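You operate a simulated robot arm through the tools that you are given. There is no shell and no other tool. Be economical: measure what you need, move in short steps, check, and stop when the job is done.

You are at the controls of a simulated robot arm. One attempt, no reset.

Task
Put the gold spool on the ledge under the thread stand. Then put one of the teal spindle covers from the ledge under the thread stand on the black sheet. Then put one of the black spindle covers from the ledge under the thread stand on the ledge under the thread cupboard. Then turn the tension knob with the blue dot on head one to 4. Then switch the switch of head two on. Then push the grey drawer shut. Then push the white drawer shut. Then turn the tension knob with the orange dot on head three to 5. Then switch the switch of head four on. Do these in the order given. Set down upright: gold spool, teal spindle cover, black spindle cover.
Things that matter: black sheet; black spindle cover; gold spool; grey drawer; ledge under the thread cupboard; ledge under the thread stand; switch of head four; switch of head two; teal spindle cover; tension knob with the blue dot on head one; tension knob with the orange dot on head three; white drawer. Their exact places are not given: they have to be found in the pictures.

It is judged by the outcome, as a careful person would: the job done as asked, and still so three seconds after it is handed in. It fails if anything else is knocked over, pushed out of place, dropped, spilled or broken. A push-on lid holds only when it is set on centred and level and pressed home; a screw cap is set on level and turned clockwise until tight. Flat cloth is picked up by pressing the open fingertips on it (5 to 10 N) and closing them slowly along it; thin cloth reads only 2 to 8 mm in the jaws.

Robot
A 6-joint arm with a two-finger parallel gripper on a trunk, on a base that drives. Base frame: it is fixed to the floor where the robot stands at the start and does not move with it; the origin is under the middle of the robot, x ahead of it, y to its left, z up. Lengths are in m, angles in rad, forces in N, time in s.
Its first joint turns from -2.897 to 2.897 rad. Places, roughly: black sheet (24x30x3 cm) [2.1, -3.2, 0.8]; black spindle cover (3x3x8 cm) [0.6, 0.2, 1]; gold spool (4x4x7 cm) [0.5, -0.2, 0.4]; grey drawer [1.4, 0.4, 0.6]; ledge under the thread cupboard (88x16 cm) [-1.28, -0.9, 0.88]; ledge under the thread stand (180x13 cm) [0.62, 0.72, 0.98]; switch of head four [1.1, 1.4, 1.4]; switch of head two [1.1, 0.4, 1.4]; teal spindle cover (3x3x8 cm) [0.6, 0.1, 1]; tension knob with the blue dot on head one [1.1, -0.2, 1.5]; tension knob with the orange dot on head three [1.1, 1, 1.4]; white drawer [1.4, 0.8, 0.6]. Payload 3.91 kg.
Tool frame: the origin (TCP) lies between the finger pads and is the grasp point; the fingertips stand 0.03 m ahead of it; z points along the fingers, y is the line along which they close. Largest opening 0.11 m; finger width 0.02, thickness 0.01; the body of the gripper, 0.048 by 0.112 m, starts 0.055 m behind the TCP.
Orientation is that of the tool frame in the base frame, as [roll, pitch, yaw] about the fixed x, y, z axes, in that order (R = Rz(yaw) Ry(pitch) Rx(roll)). With the fingers straight down and closing along the base's y, the tool's x points along the base's -x, its y along +y and its z along -z.

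Tools
- The arm moves only by the tool nudge_tool. Its argument "rows" is text: rows parted by semicolons, each of 7 numbers parted by spaces: the shift along the tool's x, y, z in m, then the turn, a rotation vector about the tool's x, y, z in rad, then the gripper command, from -1 (fully open) to 1 (shut), values between in proportion. In form: x y z rx ry rz fingers; .... A call has 1 to 8 rows; each row shifts and turns the commanded pose from where the row before left it, along the tool's axes as they then stand. Rows are played at 5 a second. More than 0.05 m and 0.15 rad between two rows, or a gripper value outside its range, and nothing of the call is played. A pose out of reach is approached as far as the arm can. The call stops where the force on the tool passes 40 N (or 10 N more than at its start, if that is more) or the arm is blocked; 0.2 s more then pass. The fingers move at their own pace (about 0.108 m/s each) and stop on an object; they squeeze with about 44 N. The grip force told is the motor's: it shows also when the fingers shut on nothing. Time passes only in rows, and 0.2 s behind the last, so rows that do not move let the fingers close. It gives the time, the measured TCP pose, the force on the tool (base axes), the opening and the grip force at its end, in the units of the frame above (readings bear some noise), with the torque about the TCP (base axes, N m) and any sound that the robot's microphone picked up, and new pictures: "views" is both (left out), scene, wrist or none.
- Cameras (640 x 400 px; columns grow to the right, rows downward): "scene" is now at [0.6102, 0.3513, 1.0472]; the picture's right is [0.00, -0.90, -0.43], its down [-1.00, -0.02, 0.04] and it looks along [-0.05, 0.43, -0.90] (base axes); focal length 214 px, centre (320, 200). "wrist" rides on the gripper at [0.072, 0.017, -0.103] in the tool frame; the picture's right is [-0.23, 0.97, 0.00], its down [-0.76, -0.18, -0.62] and it looks along [-0.61, -0.14, 0.78] (tool axes); focal length 222 px, centre (320, 200).
- base_move(legs): drives the robot by 1 to 6 legs, each [ahead, left, turn to the left] in m, m and rad, along the robot's own axes; the way and the turn of a leg run together, so that a leg with both is an arc; at most 1.5 m and 3.142 rad a leg. The arm and the cameras ride along, it lands a little off, and it stops where it bumps. It gives what a move gives, and a new picture of the scene camera.
- turn_head(pan, tilt): turns the head with the scene camera to pan (to the left, within 1.396 rad either way) and tilt (down, from -0.506 to 1.204), counted from straight ahead of the robot. It gives what a move gives, and a new picture of the scene camera.
- point_at(camera, pixels): for up to 12 pixels [column, row] of the newest picture of that camera ("zoom" is the newest enlarged one), the place [x, y, z] in the base frame of the surface seen there, good to about 0.002 m. It takes no simulated time.
- close_up(camera, box): a new picture of the part [left, top, right, bottom] of that camera's present view, enlarged. It takes no simulated time.
- sign_off(): hands the job in; it is judged then, once.

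Go step by step. Measure first, check grasps and placings, and put right what went wrong. The budget is 124 turns and 260 pictures, counting those below and the enlarged ones. Unless the task says otherwise, let go and move clear before handing in.

The tools are called as a command line: name --argument value ..., lists and objects as JSON in quotes. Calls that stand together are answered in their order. nudge_tool: Moves the arm, as the interface text tells. Its arguments: {"type":"object","properties":{"rows":{"type":"string"},"views":{"type":"string","enum":["both","scene","wrist","none"]}},"required":["rows"]} The other tools are called the same way: base_move (legs) drives the base; turn_head (pan, tilt) turns the head that bears the scene camera; point_at (camera, pixels) gives the place of the surface under pixels of a picture; close_up (camera, box) takes an enlarged picture of a part of a camera's view; sign_off () hands the job in.

At the start:

```text
t: 0.0
eef_pos: [0.5035, 0.3127, 0.9985]
tool_rot: [-3.141, -0.001, 3.141]
ft_force: [0.1, -0.7, 0.0]
moment: [-0.01, -0.01, 0.0]
gripper_width: 0.1099
grip_force: 0.0
robot x, y, heading: [-0.0005, 0.0018, 0.003]
head pan, tilt: [0.45, 0.049]
```

scene: 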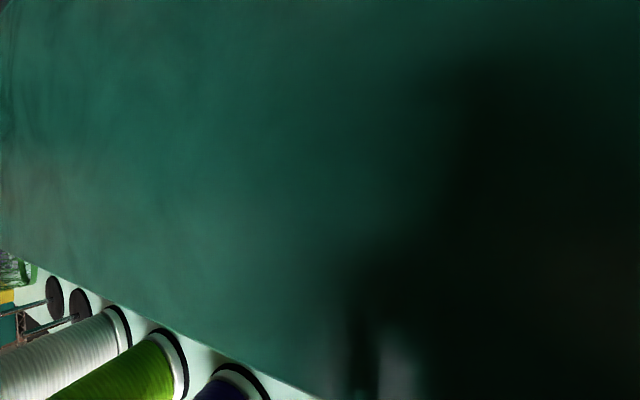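
wrist: 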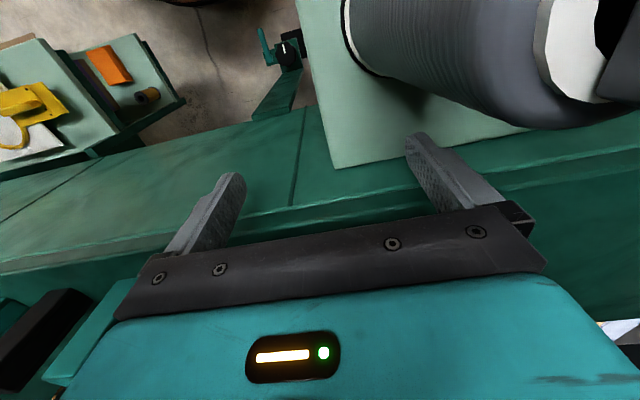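

The scene picture looks blocked and tilted (mostly dark teal), while the wrist picture shows a teal machine, carts and a cone spool. I'll turn the head to learn how the scene camera moves.

turn_head --pan 0 --tilt 0.3

point_at --camera "wrist" --pixels '[[147, 95], [110, 65], [30, 100], [289, 50], [420, 150], [250, 180], [50, 320], [400, 40], [220, 130], [620, 330]]'

```text
t: 0.9
eef_pos: [0.5026, 0.3129, 0.9991]
tool_rot: [-3.141, -0.001, -3.141]
ft_force: [-0.3, -0.6, -0.5]
moment: [-0.03, 0.0, 0.0]
gripper_width: 0.11
grip_force: 0.2
robot x, y, heading: [0.0012, 0.0031, 0.0]
head pan, tilt: [0.0, 0.3]
```

scene: 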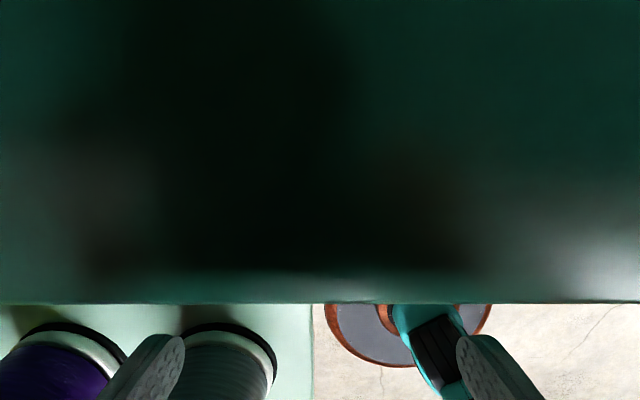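

```text
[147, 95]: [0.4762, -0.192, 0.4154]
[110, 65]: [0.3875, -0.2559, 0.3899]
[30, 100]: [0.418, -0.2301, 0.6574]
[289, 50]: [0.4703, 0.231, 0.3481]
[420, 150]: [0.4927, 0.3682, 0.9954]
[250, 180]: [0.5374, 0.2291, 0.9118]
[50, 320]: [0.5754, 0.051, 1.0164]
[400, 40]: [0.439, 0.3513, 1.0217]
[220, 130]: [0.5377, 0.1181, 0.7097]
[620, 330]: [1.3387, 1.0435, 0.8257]
```

The scene camera looks almost straight down with the fingers at the bottom, so it seems to ride on the arm. I'll raise the arm a little (it's clear above) and look again.

nudge_tool --rows "0 0 -0.05 0 0 0 -1; 0 0 -0.05 0 0 0 -1; 0 0 -0.05 0 0 0 -1; 0 0 -0.05 0 0 0 -1"

point_at --camera "scene" --pixels '[[320, 200], [100, 100], [500, 100], [320, 20], [50, 380], [320, 380], [600, 380]]'

```text
t: 1.9
eef_pos: [0.5012, 0.3115, 1.1705]
tool_rot: [-3.129, -0.021, 3.139]
ft_force: [-2.8, 0.2, -2.6]
moment: [0.1, -0.02, -0.07]
gripper_width: 0.1098
grip_force: 0.0
robot x, y, heading: [-0.002, 0.0018, -0.001]
head pan, tilt: [0.0, 0.3]
stopped in row 4: the force on the tool passed its limit at 218 N (the readings are from after the stop); the commanded pose is now the measured one
```

scene: 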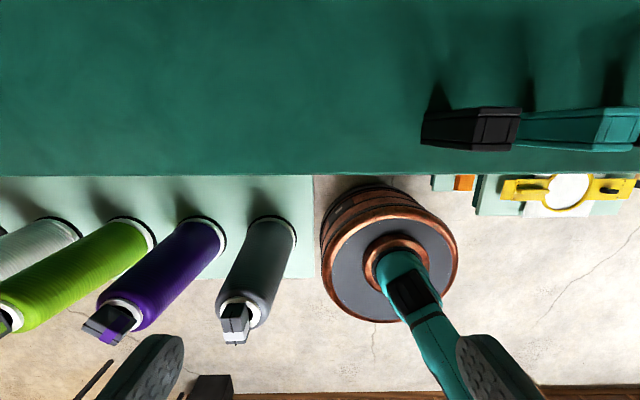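
wrist: 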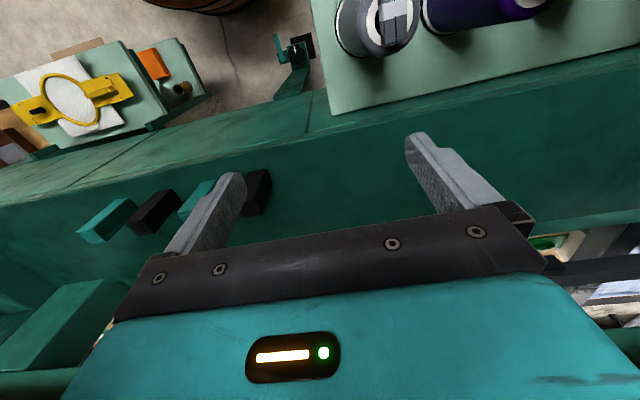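

```text
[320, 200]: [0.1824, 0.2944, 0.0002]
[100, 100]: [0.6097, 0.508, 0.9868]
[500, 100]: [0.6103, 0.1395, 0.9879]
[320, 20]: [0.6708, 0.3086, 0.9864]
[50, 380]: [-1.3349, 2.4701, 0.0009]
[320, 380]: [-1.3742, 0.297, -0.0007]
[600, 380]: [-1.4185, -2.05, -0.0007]
```

A contact of 218 N came above z ≈ 1.17, so something overhead blocks the wrist. I'll back off downward slightly, then tilt the head up to see what's ahead and above.

nudge_tool --rows "0 0 0.02 0 0 0 -1; 0.03 0 0 0 0 0 -1; 0 0 0 0 0 0 -1" --views "none"

turn_head --pan 0 --tilt -0.5

point_at --camera "wrist" --pixels '[[105, 220], [153, 212], [200, 200], [257, 190], [60, 310], [180, 88], [290, 50], [560, 240], [300, 180], [350, 30]]'

```text
t: 2.7
eef_pos: [0.47, 0.3116, 1.1491]
tool_rot: [-3.131, -0.022, 3.141]
ft_force: [-0.9, -0.6, 0.4]
moment: [0.02, 0.0, 0.0]
gripper_width: 0.1099
grip_force: 0.0
robot x, y, heading: [0.0031, 0.0025, -0.004]
head pan, tilt: [0.0, 0.3]
```

```text
t: 3.8
eef_pos: [0.4695, 0.311, 1.1485]
tool_rot: [-3.132, -0.022, 3.14]
ft_force: [0.5, 0.4, 0.3]
moment: [0.0, 0.02, 0.0]
gripper_width: 0.11
grip_force: 0.0
robot x, y, heading: [-0.0018, -0.0014, 0.001]
head pan, tilt: [0.0, -0.499]
```

scene: 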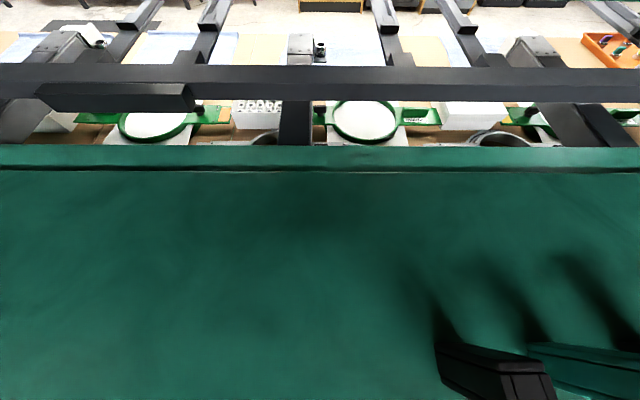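

```text
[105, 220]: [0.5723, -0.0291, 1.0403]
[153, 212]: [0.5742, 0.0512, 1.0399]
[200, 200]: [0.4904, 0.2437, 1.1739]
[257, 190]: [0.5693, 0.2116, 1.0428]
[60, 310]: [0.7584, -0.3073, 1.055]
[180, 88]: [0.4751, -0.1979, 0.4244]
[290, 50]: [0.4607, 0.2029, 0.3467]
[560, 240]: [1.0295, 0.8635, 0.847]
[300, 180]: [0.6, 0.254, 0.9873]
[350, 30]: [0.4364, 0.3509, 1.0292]
```

The camera now shows the ledge, a long black bar across and machine heads/hoops beyond. I'll measure them.

point_at --camera "scene" --pixels '[[320, 85], [120, 97], [300, 50], [320, 155], [320, 180], [365, 125], [590, 130], [60, 45], [490, 350], [590, 360], [260, 110], [400, 20]]'

close_up --camera "scene" --box '[0, 0, 640, 200]'

```text
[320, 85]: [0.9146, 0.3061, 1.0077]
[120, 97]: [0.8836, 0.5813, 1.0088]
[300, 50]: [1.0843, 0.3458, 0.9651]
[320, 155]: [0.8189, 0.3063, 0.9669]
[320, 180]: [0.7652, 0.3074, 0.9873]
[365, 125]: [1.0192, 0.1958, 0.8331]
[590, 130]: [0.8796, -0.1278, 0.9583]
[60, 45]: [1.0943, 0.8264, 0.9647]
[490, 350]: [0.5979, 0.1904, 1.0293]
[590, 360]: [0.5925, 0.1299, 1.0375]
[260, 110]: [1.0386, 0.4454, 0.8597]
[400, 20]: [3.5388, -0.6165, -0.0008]
```

```text
1.00 times, centred on (320, 100) of scene (not enlarged: the box is as wide or as high as the picture)
```

zoom: 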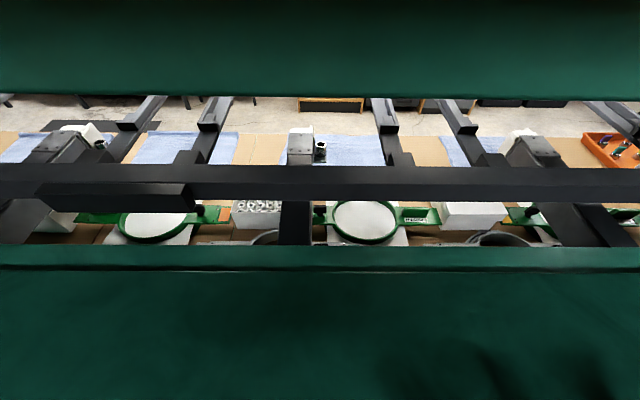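

There's a green board overhead too – that's what I hit. I'll measure its edge in the zoom picture and look sideways.

point_at --camera "zoom" --pixels '[[320, 90], [320, 60], [320, 20], [100, 60], [560, 60], [600, 20]]'

turn_head --pan 1.3 --tilt -0.2

turn_head --pan -1.3 --tilt 0.0

```text
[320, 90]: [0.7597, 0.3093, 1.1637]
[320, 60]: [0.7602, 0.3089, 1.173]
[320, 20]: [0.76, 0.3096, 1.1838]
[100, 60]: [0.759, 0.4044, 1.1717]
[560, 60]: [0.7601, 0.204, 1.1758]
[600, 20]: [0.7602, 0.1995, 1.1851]
```

```text
t: 5.3
eef_pos: [0.4705, 0.3106, 1.1499]
tool_rot: [-3.132, -0.021, 3.14]
ft_force: [-1.0, -0.7, 0.1]
moment: [-0.01, -0.01, -0.04]
gripper_width: 0.11
grip_force: 0.1
robot x, y, heading: [-0.0013, 0.0025, 0.001]
head pan, tilt: [1.3, -0.201]
```

scene: 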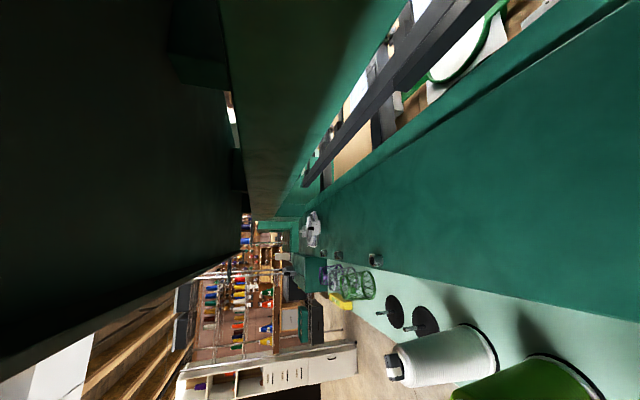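

```text
t: 7.6
eef_pos: [0.4709, 0.311, 1.1493]
tool_rot: [-3.13, -0.023, 3.141]
ft_force: [-0.2, -0.8, -0.5]
moment: [0.01, 0.01, -0.01]
gripper_width: 0.1101
grip_force: 0.2
robot x, y, heading: [-0.0031, 0.0009, 0.001]
head pan, tilt: [-1.3, 0.0]
```

scene: 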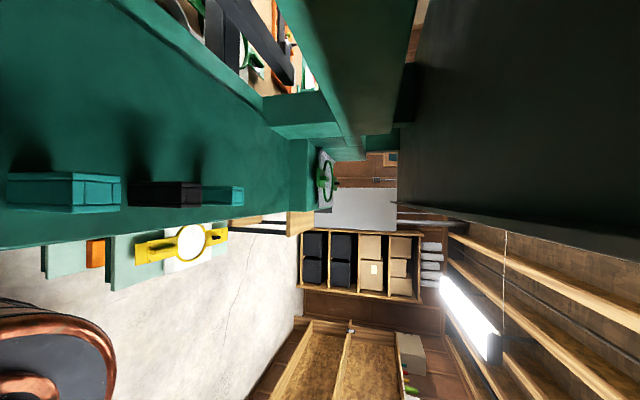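

The view (rotated 90°) shows a dark board overhead and a back beam at x≈0.76. I'll measure the overhead board's height and front edge.

point_at --camera "scene" --pixels '[[500, 100], [440, 100], [600, 260], [500, 228], [405, 80], [350, 80], [60, 190], [165, 195], [225, 196], [30, 245], [590, 130], [420, 190]]'

```text
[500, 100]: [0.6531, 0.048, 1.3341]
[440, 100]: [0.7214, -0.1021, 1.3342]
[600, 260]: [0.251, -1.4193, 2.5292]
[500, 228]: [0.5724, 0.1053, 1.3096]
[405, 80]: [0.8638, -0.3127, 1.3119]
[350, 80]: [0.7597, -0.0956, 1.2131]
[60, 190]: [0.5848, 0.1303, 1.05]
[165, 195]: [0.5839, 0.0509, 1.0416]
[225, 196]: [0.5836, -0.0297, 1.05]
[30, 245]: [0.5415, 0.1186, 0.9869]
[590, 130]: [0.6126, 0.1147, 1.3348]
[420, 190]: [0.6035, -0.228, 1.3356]
```

The board overhead (underside z≈1.335, lip 1.31 from x≈0.57) means I should use a tilted tool for ledge work. Now I'll look at the cart with the gold spool, swinging the hand toward y≈-0.1 at height first.

nudge_tool --rows "0.05 0 0 0 0 0 -1; 0 -0.05 0 0 0 0 -1; 0 -0.05 0 0 0 0 -1; 0 -0.05 0 0 0 0 -1; 0 -0.05 0 0 0 0 -1; 0 -0.05 0 0 0 0 -1; 0 -0.05 0 0 0 0 -1" --views "none"

turn_head --pan -0.3 --tilt 0.1

```text
t: 9.2
eef_pos: [0.4212, 0.0106, 1.1543]
tool_rot: [-3.132, -0.02, 3.14]
ft_force: [0.2, -0.6, 0.6]
moment: [-0.02, -0.01, -0.02]
gripper_width: 0.1102
grip_force: 0.2
robot x, y, heading: [-0.0011, 0.0011, -0.001]
head pan, tilt: [-1.3, 0.0]
```

```text
t: 10.5
eef_pos: [0.4211, 0.0116, 1.1541]
tool_rot: [-3.132, -0.021, 3.139]
ft_force: [-0.7, 0.6, 0.2]
moment: [0.0, 0.0, 0.02]
gripper_width: 0.1098
grip_force: 0.0
robot x, y, heading: [0.0012, 0.0016, -0.002]
head pan, tilt: [-0.3, 0.099]
```

scene: 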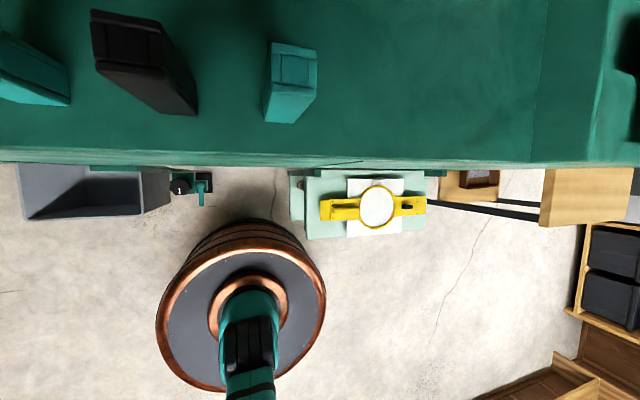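

close_up --camera "scene" --box '[270, 150, 450, 260]'

point_at --camera "scene" --pixels '[[305, 200], [325, 185], [300, 185], [340, 230], [375, 205], [330, 208], [240, 265], [80, 190], [200, 190], [495, 208], [570, 200], [620, 60]]'

nudge_tool --rows "0 0 0 0 0 0 -1" --views "wrist"

```text
3.56 times, centred on (360, 205) of scene
```

zoom: 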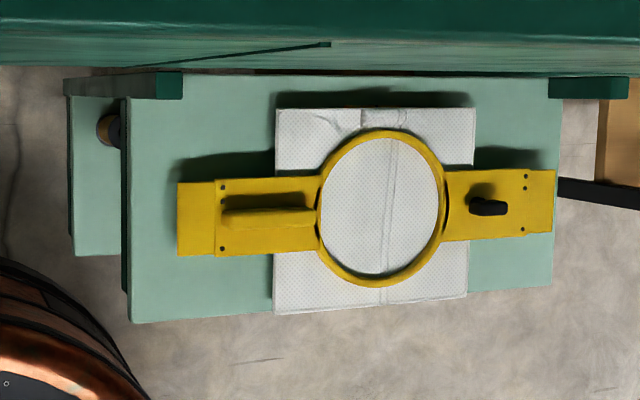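

```text
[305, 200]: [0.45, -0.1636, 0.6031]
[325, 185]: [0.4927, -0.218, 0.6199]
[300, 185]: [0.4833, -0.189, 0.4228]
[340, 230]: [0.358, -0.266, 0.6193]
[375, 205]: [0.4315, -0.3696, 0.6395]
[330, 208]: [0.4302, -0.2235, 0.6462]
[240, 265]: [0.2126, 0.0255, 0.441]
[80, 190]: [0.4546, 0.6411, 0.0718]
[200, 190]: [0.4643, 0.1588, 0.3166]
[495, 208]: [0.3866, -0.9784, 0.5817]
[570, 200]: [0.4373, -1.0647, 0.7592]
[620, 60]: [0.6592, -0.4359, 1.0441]
```

```text
t: 10.9
eef_pos: [0.4211, 0.0122, 1.1547]
tool_rot: [-3.131, -0.022, 3.14]
ft_force: [-0.1, 0.7, -0.2]
moment: [0.02, 0.02, 0.01]
gripper_width: 0.11
grip_force: 0.1
robot x, y, heading: [0.0002, 0.0023, 0.006]
head pan, tilt: [-0.3, 0.099]
```

wrist: 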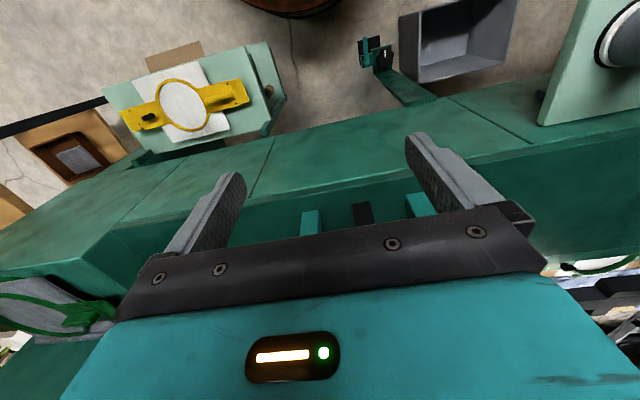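

The spool stands on a low shelf (z≈0.4) partly under the upper shelf (z≈0.6, left edge y≈-0.165), so I must approach it from the left with a tilted tool. I'll back the base by 0.2 m for room and yaw the tool.

base_move --legs '[[-0.2, 0, 0]]'

nudge_tool --rows "0 0 0 0 0 0.15 -1; -0.02 0.02 0 0 0 0.15 -1; 0 0 0 0 0 0.15 -1; 0 0 0 0 0 0.15 -1; 0 0 0 0 0 0.15 -1; 0 0 0 0 0 0.15 -1; 0 0 0 0 0 0.15 -1; 0 0 0 0 0 0 -1" --views "none"

```text
t: 12.5
eef_pos: [0.2191, 0.0125, 1.1534]
tool_rot: [-3.131, -0.021, -3.141]
ft_force: [-0.4, 0.1, -0.3]
moment: [-0.02, 0.03, -0.01]
gripper_width: 0.1101
grip_force: 0.0
robot x, y, heading: [-0.2032, -0.0027, 0.004]
head pan, tilt: [-0.3, 0.099]
```

scene: 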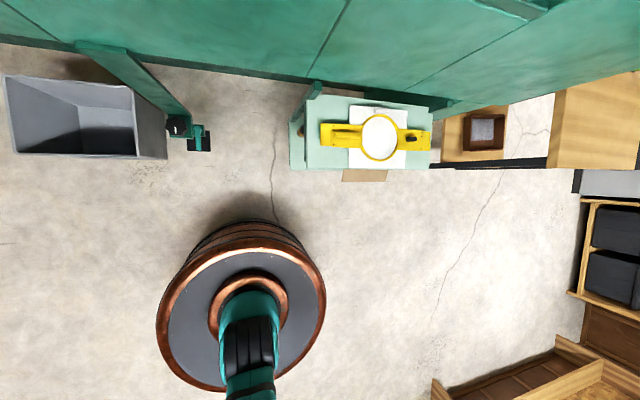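

```text
t: 14.3
eef_pos: [0.2428, 0.0279, 1.1534]
tool_rot: [-3.119, 0.001, 2.09]
ft_force: [-0.3, -0.1, -0.5]
moment: [0.01, -0.03, 0.01]
gripper_width: 0.1102
grip_force: 0.1
robot x, y, heading: [-0.2013, 0.0009, -0.004]
head pan, tilt: [-0.3, 0.099]
```

Yaw done. Descending to about (0.35, 0.12, 0.79) beside the shelf for a look.

nudge_tool --rows "0.003 0.017 0.046 0 0 0 -1; 0.003 0.017 0.046 0 0 0 -1; 0.003 0.017 0.046 0 0 0 -1; 0.003 0.017 0.046 0 0 0 -1; 0.003 0.017 0.046 0 0 0 -1; 0.003 0.017 0.046 0 0 0 -1; 0.003 0.017 0.046 0 0 0 -1; 0.003 0.017 0.046 0 0 0 -1" --views "none"

nudge_tool --rows "0 0 0.02 0 -0.15 0 -1; 0 0 0.02 0 -0.15 0 -1; 0 0 0.02 0 -0.15 0 -1; 0 0 0 0 -0.15 0 -1; 0 0 0 0 -0.15 0 -1; 0 0 0 0 -0.05 0 -1" --views "both"

```text
t: 16.1
eef_pos: [0.3416, 0.1116, 0.7812]
tool_rot: [-3.118, -0.001, 2.092]
ft_force: [-0.7, -0.4, -0.7]
moment: [-0.01, -0.03, 0.02]
gripper_width: 0.1098
grip_force: 0.2
robot x, y, heading: [-0.2009, -0.0002, 0.0]
head pan, tilt: [-0.3, 0.099]
```

```text
t: 17.5
eef_pos: [0.3436, 0.1037, 0.7238]
tool_rot: [-3.108, 0.801, 2.115]
ft_force: [0.1, -0.5, 0.0]
moment: [-0.02, -0.02, -0.01]
gripper_width: 0.11
grip_force: 0.0
robot x, y, heading: [-0.2041, 0.0006, 0.005]
head pan, tilt: [-0.3, 0.099]
```

scene: 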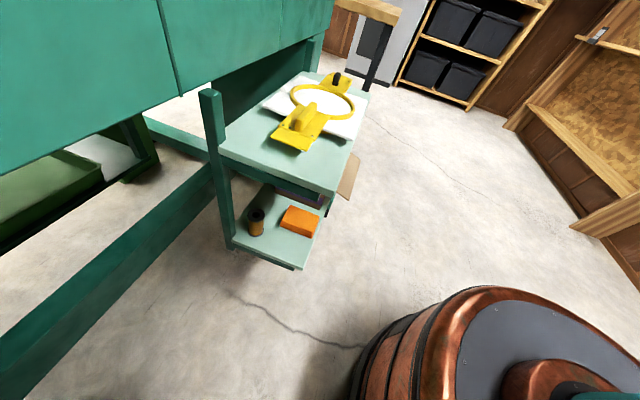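
wrist: 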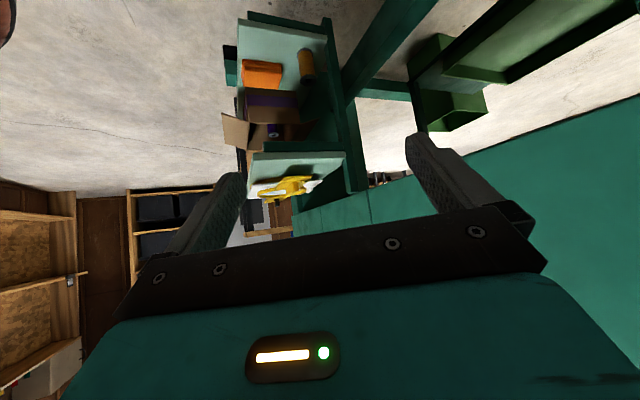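

Now the spool is clear at scene (256,222), standing upright beside an orange box with posts near the shelf corner. Close-up and measure.

close_up --camera "scene" --box '[190, 130, 350, 280]'

point_at --camera "scene" --pixels '[[256, 225], [256, 211], [252, 236], [300, 222], [245, 245], [300, 267], [318, 215], [235, 235], [222, 240], [216, 100], [240, 160], [326, 180]]'

```text
2.67 times, centred on (270, 205) of scene
```

zoom: 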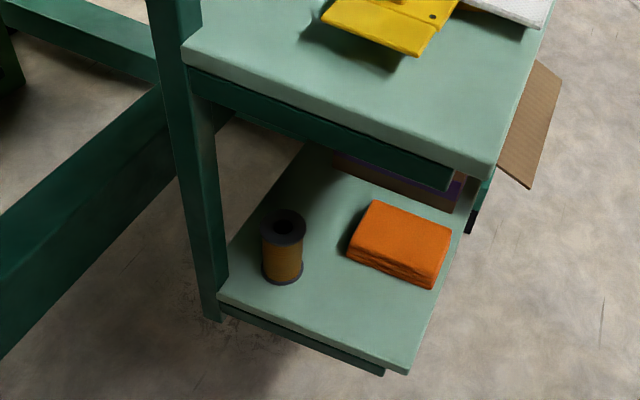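

```text
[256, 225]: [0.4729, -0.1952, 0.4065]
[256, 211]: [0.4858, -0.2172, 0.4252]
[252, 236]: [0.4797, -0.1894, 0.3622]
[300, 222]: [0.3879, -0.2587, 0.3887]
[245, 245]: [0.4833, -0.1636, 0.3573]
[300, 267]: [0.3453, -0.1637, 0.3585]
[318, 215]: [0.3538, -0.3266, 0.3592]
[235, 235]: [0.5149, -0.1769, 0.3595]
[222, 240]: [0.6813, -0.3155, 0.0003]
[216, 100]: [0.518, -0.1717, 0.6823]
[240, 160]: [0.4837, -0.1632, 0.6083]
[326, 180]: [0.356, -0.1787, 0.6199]
```

I'll measure the post, orange box and shelf edges in the close-up to pick an approach heading.

point_at --camera "zoom" --pixels '[[195, 150], [180, 150], [215, 250], [205, 260], [224, 270], [352, 255], [432, 285], [284, 228], [300, 250], [265, 250], [460, 180], [480, 155]]'

close_up --camera "wrist" --box '[220, 0, 400, 113]'

```text
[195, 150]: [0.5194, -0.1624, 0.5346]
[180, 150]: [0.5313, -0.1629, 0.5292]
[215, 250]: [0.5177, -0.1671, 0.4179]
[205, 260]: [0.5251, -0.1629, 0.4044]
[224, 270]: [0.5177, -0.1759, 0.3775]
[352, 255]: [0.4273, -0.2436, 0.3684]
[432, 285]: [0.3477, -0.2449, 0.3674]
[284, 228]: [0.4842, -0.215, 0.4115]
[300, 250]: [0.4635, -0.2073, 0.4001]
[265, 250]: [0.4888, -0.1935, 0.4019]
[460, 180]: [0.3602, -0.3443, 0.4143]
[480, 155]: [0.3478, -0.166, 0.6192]
```

```text
3.54 times, centred on (310, 56) of wrist
```

zoom: 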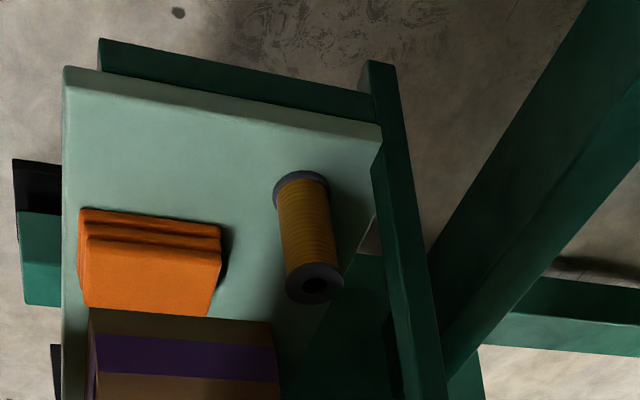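

Post face is at x≈0.518 and the spool axis at about (0.482,-0.209), top z≈0.428. I'll use a heading of about -17° with ~32° downward tilt; rotating now.

nudge_tool --rows "0 0 -0.02 -0.105 0 -0.102 -0.05; 0 0 -0.02 -0.105 0 -0.102 -0.05; 0 0 -0.02 -0.105 0 -0.102 -0.05; 0 0 -0.02 -0.105 0 -0.102 -0.05; 0 0 -0.02 -0.105 0 -0.102 -0.05; 0 0 0 0 -0.11 0 -0.05; 0 0 0 0 -0.10 0 -0.05; 0 0 0 0 0 0 -0.05" --views "none"

```text
t: 19.3
eef_pos: [0.2944, 0.1545, 0.7935]
tool_rot: [-3.112, 0.995, 2.849]
ft_force: [0.8, 1.2, 0.0]
moment: [-0.02, -0.01, 0.03]
gripper_width: 0.0579
grip_force: 0.0
robot x, y, heading: [-0.2036, 0.0019, 0.005]
head pan, tilt: [-0.3, 0.099]
```

Orientation good. Moving to a pre-grasp point (0.24,-0.135,0.57).

nudge_tool --rows "0.0213 -0.0366 0.0186 0 0 0 -0.05; 0.0213 -0.0366 0.0186 0 0 0 -0.05; 0.0213 -0.0366 0.0186 0 0 0 -0.05; 0.0213 -0.0366 0.0186 0 0 0 -0.05; 0.0213 -0.0366 0.0186 0 0 0 -0.05; 0.0213 -0.0366 0.0186 0 0 0 -0.05; 0.0213 -0.0366 0.0186 0 0 0 -0.05; 0.0213 -0.0366 0.0186 0 0 0 -0.05" --views "wrist"

turn_head --pan 0 --tilt 0.3

```text
t: 21.1
eef_pos: [0.4055, -0.0901, 0.6886]
tool_rot: [-3.114, 0.992, 2.848]
ft_force: [-0.5, -1.1, 0.4]
moment: [-0.01, -0.01, 0.01]
gripper_width: 0.0577
grip_force: 0.0
out of reach, approached as far as the arm can: row 1, 2, 3, 4, 5, 6, 7, 8
robot x, y, heading: [-0.2041, -0.0008, -0.001]
head pan, tilt: [-0.3, 0.099]
```

wrist: 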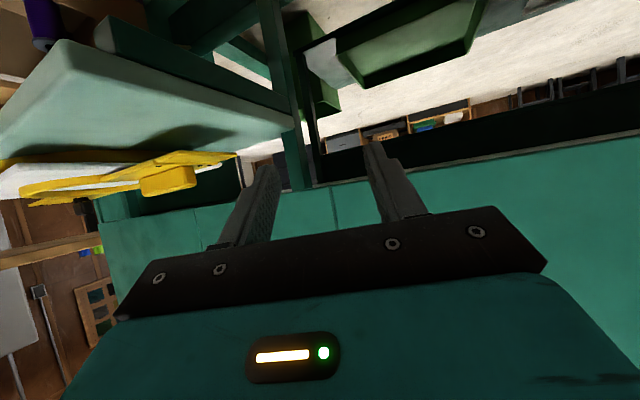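

```text
t: 21.9
eef_pos: [0.4056, -0.0887, 0.688]
tool_rot: [-3.111, 0.992, 2.849]
ft_force: [0.4, 0.4, 0.5]
moment: [-0.02, -0.01, 0.01]
gripper_width: 0.0577
grip_force: 0.1
robot x, y, heading: [-0.2006, -0.0016, 0.003]
head pan, tilt: [0.0, 0.3]
```

scene: 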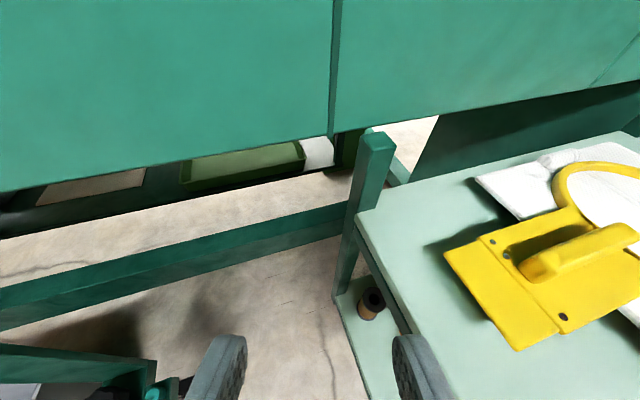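

The arm couldn't fold that close, and it rests clear at (0.405,-0.09,0.69). I'll back the base another 0.25 m so the target is within good reach.

base_move --legs '[[-0.25, 0, 0]]'

nudge_tool --rows "0 0 0 0 0 0 -0.05" --views "none"

```text
t: 23.7
eef_pos: [0.1561, -0.0889, 0.6884]
tool_rot: [-3.112, 0.991, 2.847]
ft_force: [-1.0, -0.4, -0.8]
moment: [0.0, 0.0, 0.0]
gripper_width: 0.0581
grip_force: 0.1
robot x, y, heading: [-0.4491, 0.0039, 0.002]
head pan, tilt: [0.0, 0.3]
```

scene: 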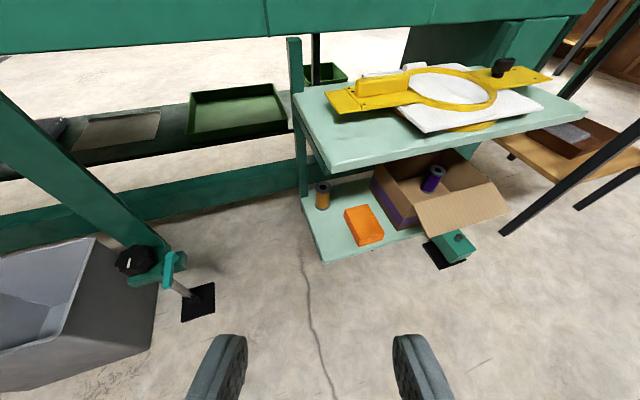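

```text
t: 24.1
eef_pos: [0.1565, -0.0887, 0.6879]
tool_rot: [-3.112, 0.991, 2.848]
ft_force: [0.6, -0.3, -0.3]
moment: [-0.01, -0.02, -0.01]
gripper_width: 0.0577
grip_force: 0.0
robot x, y, heading: [-0.4507, -0.0011, 0.0]
head pan, tilt: [0.0, 0.3]
```

Good view: spool at (322,195) with the box and post clear. Moving to pre-grasp on the approach line, and measuring the spool again.

nudge_tool --rows "0.012 -0.005 0.0355 0 0 0 -0.05; 0.012 -0.005 0.0355 0 0 0 -0.05; 0.012 -0.005 0.0355 0 0 0 -0.05; 0.012 -0.005 0.0355 0 0 0 -0.05; 0 0 0 0 0 0 -0.05" --views "scene"

close_up --camera "scene" --box '[260, 100, 460, 225]'

```text
t: 25.3
eef_pos: [0.2399, -0.1242, 0.5715]
tool_rot: [-3.114, 0.992, 2.833]
ft_force: [-0.4, 0.6, 0.8]
moment: [0.03, -0.02, 0.03]
gripper_width: 0.0576
grip_force: 0.0
out of reach, approached as far as the arm can: row 4
robot x, y, heading: [-0.4501, -0.0003, 0.002]
head pan, tilt: [0.0, 0.3]
```

scene: 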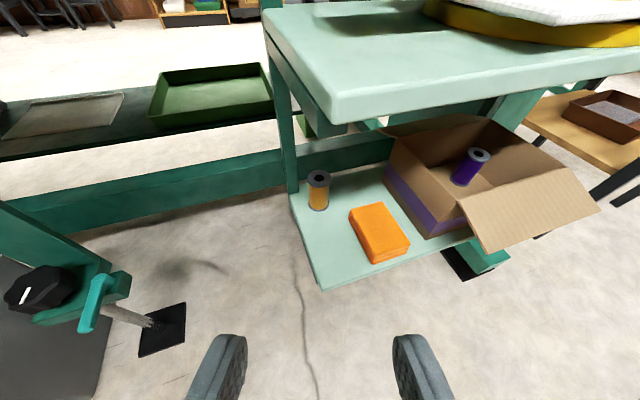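

```text
3.20 times, centred on (360, 162) of scene
```

zoom: 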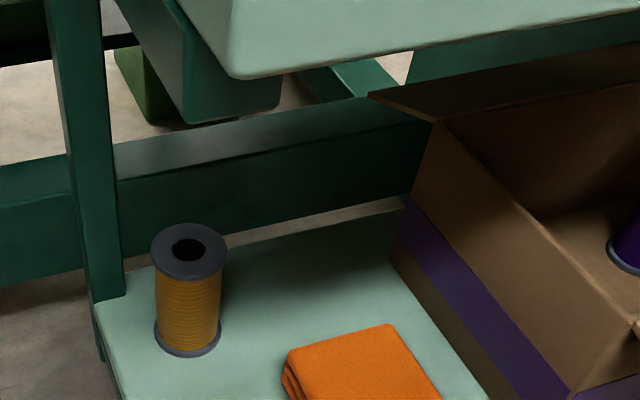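

point_at --camera "zoom" --pixels '[[188, 250], [155, 250], [222, 250], [187, 305], [188, 355], [188, 228], [188, 272], [110, 290], [285, 360], [240, 90], [200, 110]]'

nudge_tool --rows "0 0 0.03 0 0 0 -0.05; 0 0 0.03 0 0 0 -0.05" --views "none"

```text
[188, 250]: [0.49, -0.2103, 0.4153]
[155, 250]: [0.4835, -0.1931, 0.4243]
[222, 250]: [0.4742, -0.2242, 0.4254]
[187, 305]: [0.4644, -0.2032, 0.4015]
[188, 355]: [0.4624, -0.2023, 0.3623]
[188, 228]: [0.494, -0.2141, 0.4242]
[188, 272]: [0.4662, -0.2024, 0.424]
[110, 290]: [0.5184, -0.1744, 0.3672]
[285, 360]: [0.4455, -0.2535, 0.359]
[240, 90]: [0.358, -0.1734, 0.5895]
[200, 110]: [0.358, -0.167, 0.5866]
```

```text
t: 25.9
eef_pos: [0.2892, -0.1273, 0.5401]
tool_rot: [-3.107, 0.99, 2.842]
ft_force: [0.0, 0.7, 0.6]
moment: [-0.03, 0.02, 0.01]
gripper_width: 0.0578
grip_force: 0.1
out of reach, approached as far as the arm can: row 1, 2
robot x, y, heading: [-0.453, -0.0025, 0.004]
head pan, tilt: [0.0, 0.3]
```

The spool axis is (0.480,-0.2085), top z 0.424. Low and near with this tilt is at the arm's limit, so I'll back up another 0.1 m and then move the arm out.

base_move --legs '[[-0.1, 0, 0]]'

nudge_tool --rows "0 0 0.03 0 0 0 -0.05; 0 0 0.03 0 0 0 -0.05" --views "none"

```text
t: 27.0
eef_pos: [0.1892, -0.1273, 0.5395]
tool_rot: [-3.107, 0.991, 2.844]
ft_force: [-1.0, -0.4, 0.0]
moment: [-0.02, 0.02, -0.01]
gripper_width: 0.0578
grip_force: 0.1
robot x, y, heading: [-0.5512, 0.0006, -0.0]
head pan, tilt: [0.0, 0.3]
```

scene: 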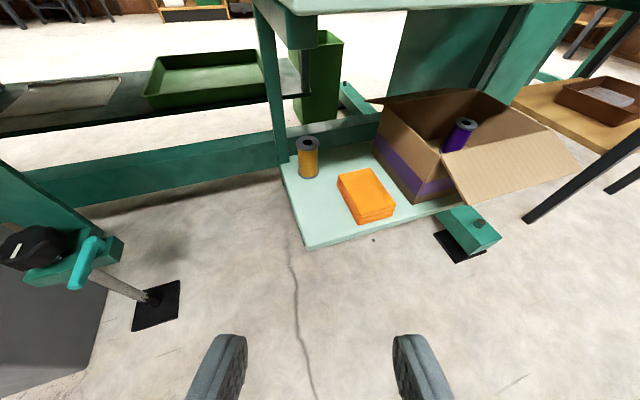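

```text
t: 27.6
eef_pos: [0.2375, -0.1413, 0.507]
tool_rot: [-3.107, 0.99, 2.834]
ft_force: [0.5, -0.3, 0.4]
moment: [-0.03, -0.01, -0.01]
gripper_width: 0.0582
grip_force: 0.0
robot x, y, heading: [-0.5471, 0.0003, -0.0]
head pan, tilt: [0.0, 0.3]
```

Reach is fine now. Advancing toward the spool, stopping ~7 cm short to check.

nudge_tool --rows "0.006 0 0.043 0 0 0 -0.05; 0.006 0 0.043 0 0 0 -0.05; -0.0114 0.0016 0.0349 0 0 0 -0.05; -0.0114 0.0016 0.0349 0 0 0 -0.05; -0.0114 0.0016 0.0349 0 0 0 -0.05; 0 0 0 0 0 0 -0.05" --views "both"

```text
t: 29.0
eef_pos: [0.4041, -0.1828, 0.4205]
tool_rot: [-3.105, 0.99, 2.844]
ft_force: [0.6, 0.0, 0.0]
moment: [-0.01, 0.02, 0.03]
gripper_width: 0.0576
grip_force: 0.0
out of reach, approached as far as the arm can: row 1, 2
robot x, y, heading: [-0.5513, 0.002, 0.006]
head pan, tilt: [0.0, 0.3]
```

scene: 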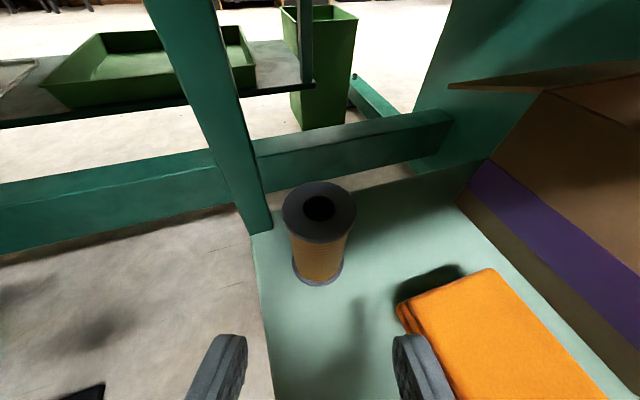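
wrist: 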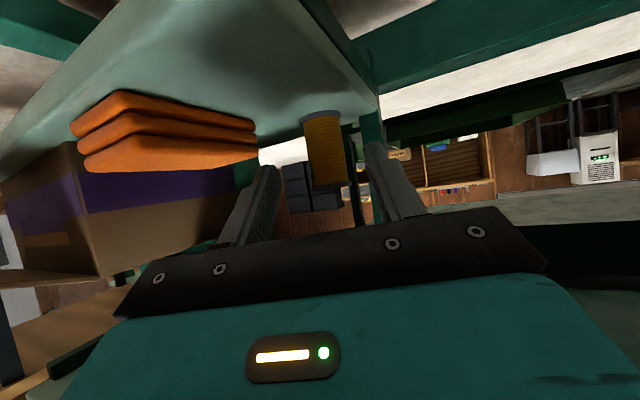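

Spool lines up between the fingers (column ~320). Final advance ~7 cm, then check.

nudge_tool --rows "-0.0117 -0.0012 0.0347 0 0 0 -0.05; -0.0117 -0.0012 0.0347 0 0 0 -0.05; 0 0 0 0 0 0 -0.05" --views "both"

```text
t: 29.8
eef_pos: [0.4704, -0.2074, 0.4037]
tool_rot: [-3.107, 0.993, 2.843]
ft_force: [0.8, 0.5, 0.7]
moment: [0.02, 0.0, 0.02]
gripper_width: 0.0578
grip_force: 0.1
robot x, y, heading: [-0.5506, -0.0021, 0.001]
head pan, tilt: [0.0, 0.3]
```

scene: 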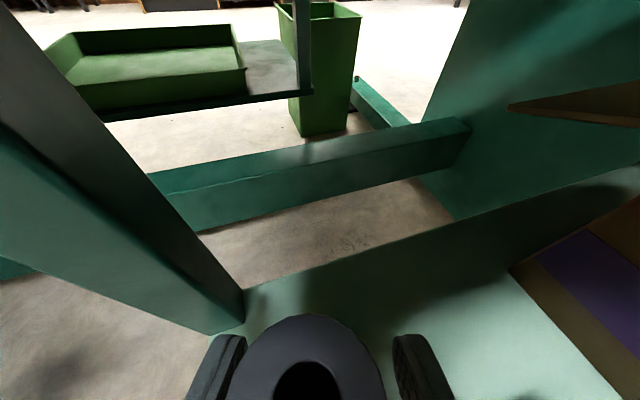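
wrist: 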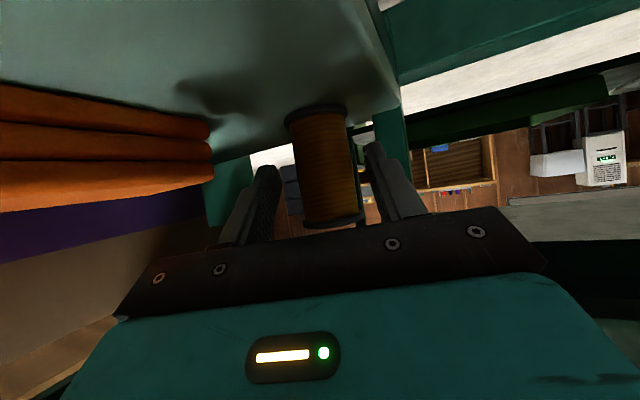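

The spool sits between the fingers. Closing.

nudge_tool --rows "0 0 0 0 0 0 0.3; 0 0 0 0 0 0 0.6; 0 0 0 0 0 0 1; 0 0 0 0 0 0 1" --views "wrist"

```text
t: 30.8
eef_pos: [0.4695, -0.2073, 0.4025]
tool_rot: [-3.107, 0.991, 2.842]
ft_force: [-0.7, -0.1, -0.3]
moment: [0.0, -0.01, -0.02]
gripper_width: 0.0318
grip_force: 43.7
robot x, y, heading: [-0.5519, 0.0018, 0.004]
head pan, tilt: [0.0, 0.3]
```

wrist: 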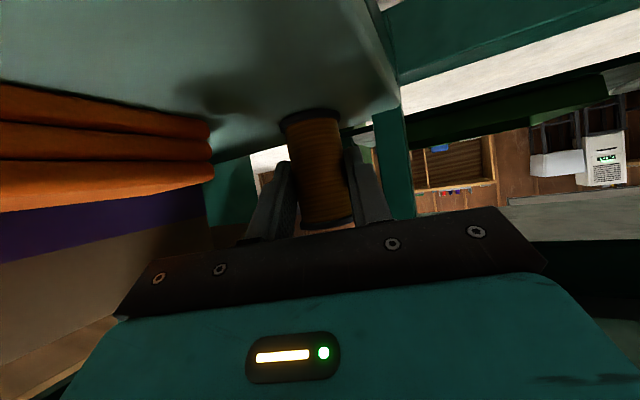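

Firm grip (0.032 m). Lift 2 cm and retreat straight back along the approach heading.

nudge_tool --rows "-0.0084 0 -0.0055 0 0 0 1; -0.0084 0 -0.0055 0 0 0 1; 0.0264 0 -0.0401 0 0 0 1; 0.0264 0 -0.0401 0 0 0 1; 0.0264 0 -0.0401 0 0 0 1; 0.0264 0 -0.0401 0 0 0 1; 0.0264 0 -0.0401 0 0 0 1; 0 0 0 0 0 0 1" --views "scene"

```text
t: 32.6
eef_pos: [0.2502, -0.1289, 0.4308]
tool_rot: [-3.058, 0.984, 2.891]
ft_force: [-0.1, -0.4, -0.2]
moment: [0.0, 0.03, 0.01]
gripper_width: 0.0321
grip_force: 43.8
out of reach, approached as far as the arm can: row 5, 6, 7
robot x, y, heading: [-0.55, -0.0003, 0.001]
head pan, tilt: [0.0, 0.3]
```

scene: 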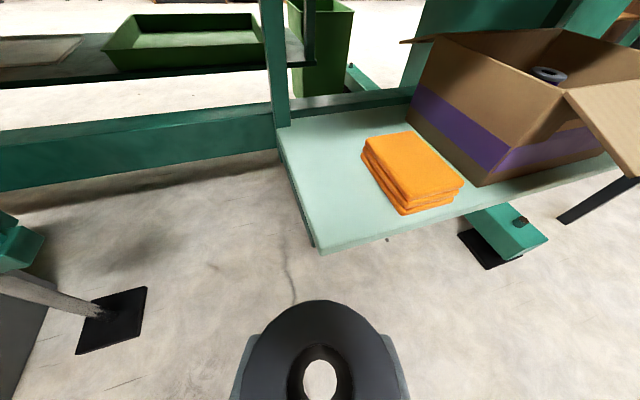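

Spool held. Raising straight up.

nudge_tool --rows "-0.04 0 -0.0264 0 0 0 1; -0.04 0 -0.0264 0 0 0 1; -0.04 0 -0.0264 0 0 0 1; -0.04 0 -0.0264 0 0 0 1; -0.04 0 -0.0264 0 0 0 1; -0.04 0 -0.0264 0 0 0 1; -0.04 0 -0.0264 0 0 0 1; -0.04 0 -0.0264 0 0 0 1" --views "none"

nudge_tool --rows "-0.04 0 -0.0264 0 0 0 1; -0.04 0 -0.0264 0 0 0 1; -0.04 0 -0.0264 0 0 0 1; -0.04 0 -0.0264 0 0 0 1; -0.04 0 -0.0264 0 0 0 1; -0.04 0 -0.0264 0 0 0 1; -0.04 0 -0.0264 0 0 0 1; 0 0 0 0 0 0 1" --views "scene"

```text
t: 34.4
eef_pos: [0.2502, -0.1231, 0.8135]
tool_rot: [-3.109, 0.99, 2.842]
ft_force: [0.1, 1.0, -0.6]
moment: [0.0, -0.01, -0.03]
gripper_width: 0.0319
grip_force: 44.3
robot x, y, heading: [-0.5499, -0.0003, 0.005]
head pan, tilt: [0.0, 0.3]
```

```text
t: 36.2
eef_pos: [0.2511, -0.1153, 1.1494]
tool_rot: [-3.11, 0.992, 2.844]
ft_force: [-0.6, 0.3, 0.1]
moment: [-0.01, 0.01, 0.0]
gripper_width: 0.032
grip_force: 44.1
robot x, y, heading: [-0.553, 0.0034, 0.001]
head pan, tilt: [0.0, 0.3]
```

scene: 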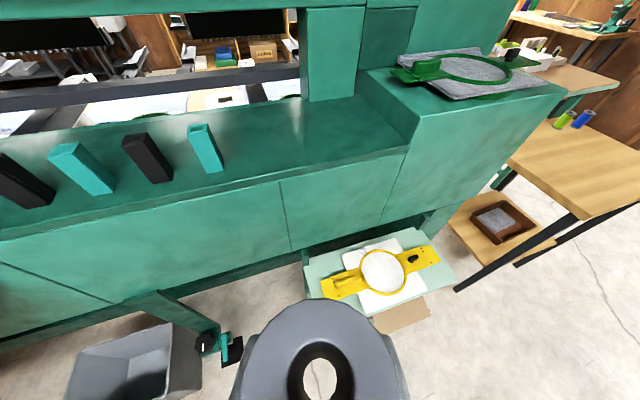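

The ledge has free room right of the covers, around (300,140). Measure it.

point_at --camera "scene" --pixels '[[300, 140], [300, 165], [260, 165], [390, 140], [340, 110], [330, 20], [208, 168], [203, 130], [205, 160], [400, 160], [380, 100]]'

```text
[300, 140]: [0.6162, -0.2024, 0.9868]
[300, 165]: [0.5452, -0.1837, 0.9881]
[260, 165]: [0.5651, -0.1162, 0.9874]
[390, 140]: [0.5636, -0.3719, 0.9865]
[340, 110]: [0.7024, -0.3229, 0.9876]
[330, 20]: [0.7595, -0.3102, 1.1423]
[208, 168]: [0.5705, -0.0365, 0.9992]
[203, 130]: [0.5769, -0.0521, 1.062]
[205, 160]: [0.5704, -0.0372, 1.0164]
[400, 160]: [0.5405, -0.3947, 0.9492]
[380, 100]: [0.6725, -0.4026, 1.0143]
```

Free spot chosen: spool at about (0.60,-0.12) on the ledge (z 0.987). Drive forward 0.25 m.

base_move --legs '[[0.25, 0, 0]]'

```text
t: 38.0
eef_pos: [0.5006, -0.1145, 1.1493]
tool_rot: [-3.105, 0.991, 2.844]
ft_force: [-0.6, 1.6, -0.1]
moment: [-0.01, 0.0, 0.01]
gripper_width: 0.0317
grip_force: 44.2
robot x, y, heading: [-0.3015, -0.0025, -0.001]
head pan, tilt: [0.0, 0.3]
```

scene: 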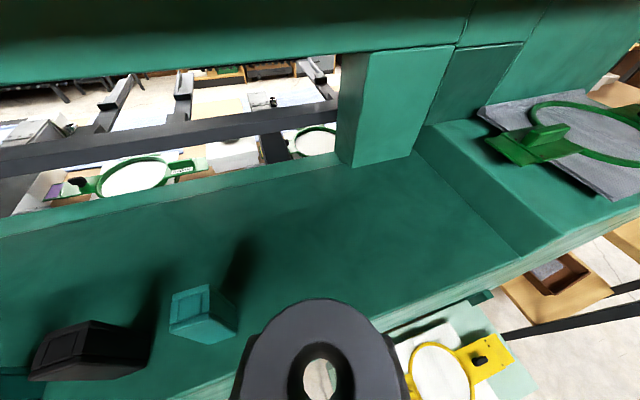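

Moving to just above the spot (bottom ~1.5 cm over the ledge).

nudge_tool --rows "0.0129 0.0081 0.0436 0 0 0 1; 0.0129 0.0081 0.0436 0 0 0 1; 0.0129 0.0081 0.0436 0 0 0 1; 0 0 0 0 0 0 1" --views "wrist"

```text
t: 39.0
eef_pos: [0.5908, -0.1194, 1.0456]
tool_rot: [-3.11, 0.992, 2.842]
ft_force: [0.7, 0.5, -0.4]
moment: [-0.02, 0.02, -0.02]
gripper_width: 0.0321
grip_force: 44.1
robot x, y, heading: [-0.3034, -0.0003, 0.005]
head pan, tilt: [0.0, 0.3]
```

wrist: 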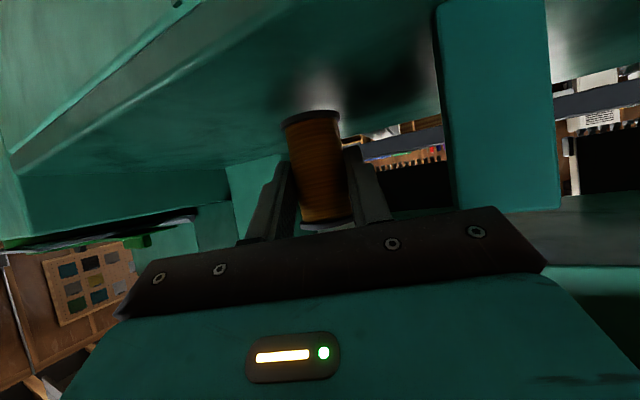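

Lower 1.5 cm gently.

nudge_tool --rows "0.0042 0 0.0027 0 0 0 1; 0.0042 0 0.0027 0 0 0 1; 0.0034 0 0.0022 0 0 0 1; 0 0 0 0 0 0 1" --views "none"

```text
t: 40.0
eef_pos: [0.5903, -0.1227, 1.0317]
tool_rot: [-3.11, 0.991, 2.842]
ft_force: [-1.3, 0.0, 1.0]
moment: [0.04, -0.01, 0.0]
gripper_width: 0.0316
grip_force: 44.0
robot x, y, heading: [-0.3044, 0.0004, 0.002]
head pan, tilt: [0.0, 0.3]
```

No contact yet; creeping down 1–2 mm more.

nudge_tool --rows "0.0009 0 0.0006 0 0 0 1; 0.0009 0 0.0006 0 0 0 1; 0 0 0 0 0 0 1" --views "wrist"

close_up --camera "wrist" --box '[240, 60, 400, 240]'

```text
t: 40.8
eef_pos: [0.5911, -0.1216, 1.03]
tool_rot: [-3.109, 0.995, 2.843]
ft_force: [5.2, -1.0, 20.4]
moment: [0.2, -0.52, -0.04]
gripper_width: 0.0318
grip_force: 43.6
robot x, y, heading: [-0.3074, -0.0031, -0.001]
head pan, tilt: [0.0, 0.3]
```

wrist: 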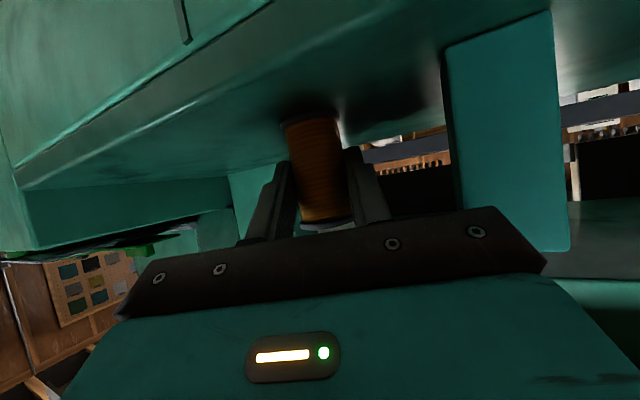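

```text
2.22 times, centred on (320, 150) of wrist
```

zoom: 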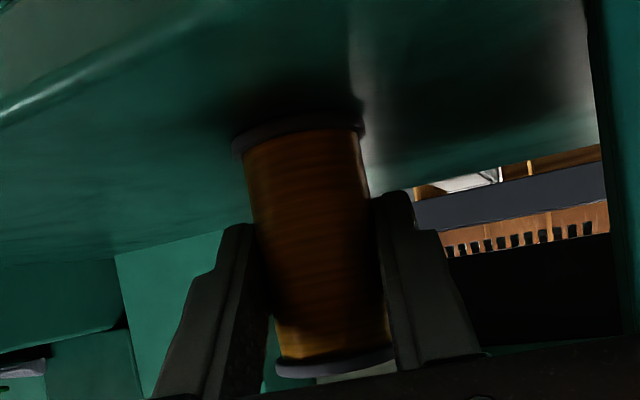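

Contact (20 N): seated. Ease 1 mm, open to ~6 cm, and retreat straight back.

nudge_tool --rows "-0.0008 0 -0.0005 0 0 0 1; 0 0 0 0 0 0 0.3; 0 0 0 0 0 0 0; 0 0 0 0 0 0 -0.05; 0.01 0 -0.016 0 0 0 -0.05; 0.0264 0 -0.0401 0 0 0 -0.05; 0.0264 0 -0.0401 0 0 0 -0.05; 0 0 0 0 0 0 -0.05" --views "both"

```text
t: 42.6
eef_pos: [0.4828, -0.0844, 1.0282]
tool_rot: [-3.107, 0.989, 2.842]
ft_force: [0.1, 0.3, -0.2]
moment: [0.01, 0.0, 0.0]
gripper_width: 0.0578
grip_force: 0.0
robot x, y, heading: [-0.3039, -0.0001, 0.002]
head pan, tilt: [0.0, 0.3]
```

scene: 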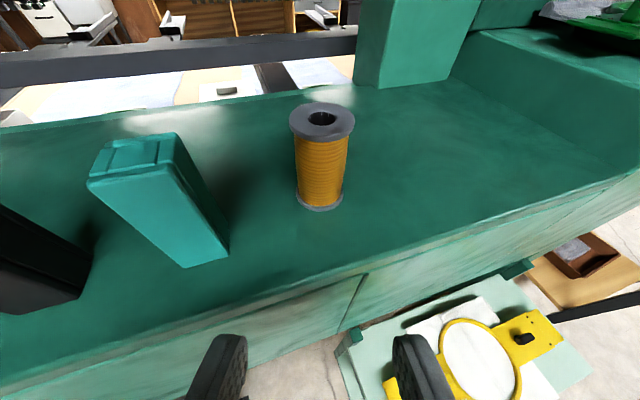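
wrist: 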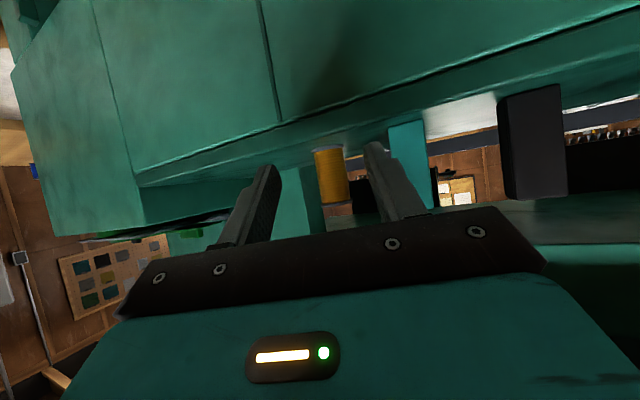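

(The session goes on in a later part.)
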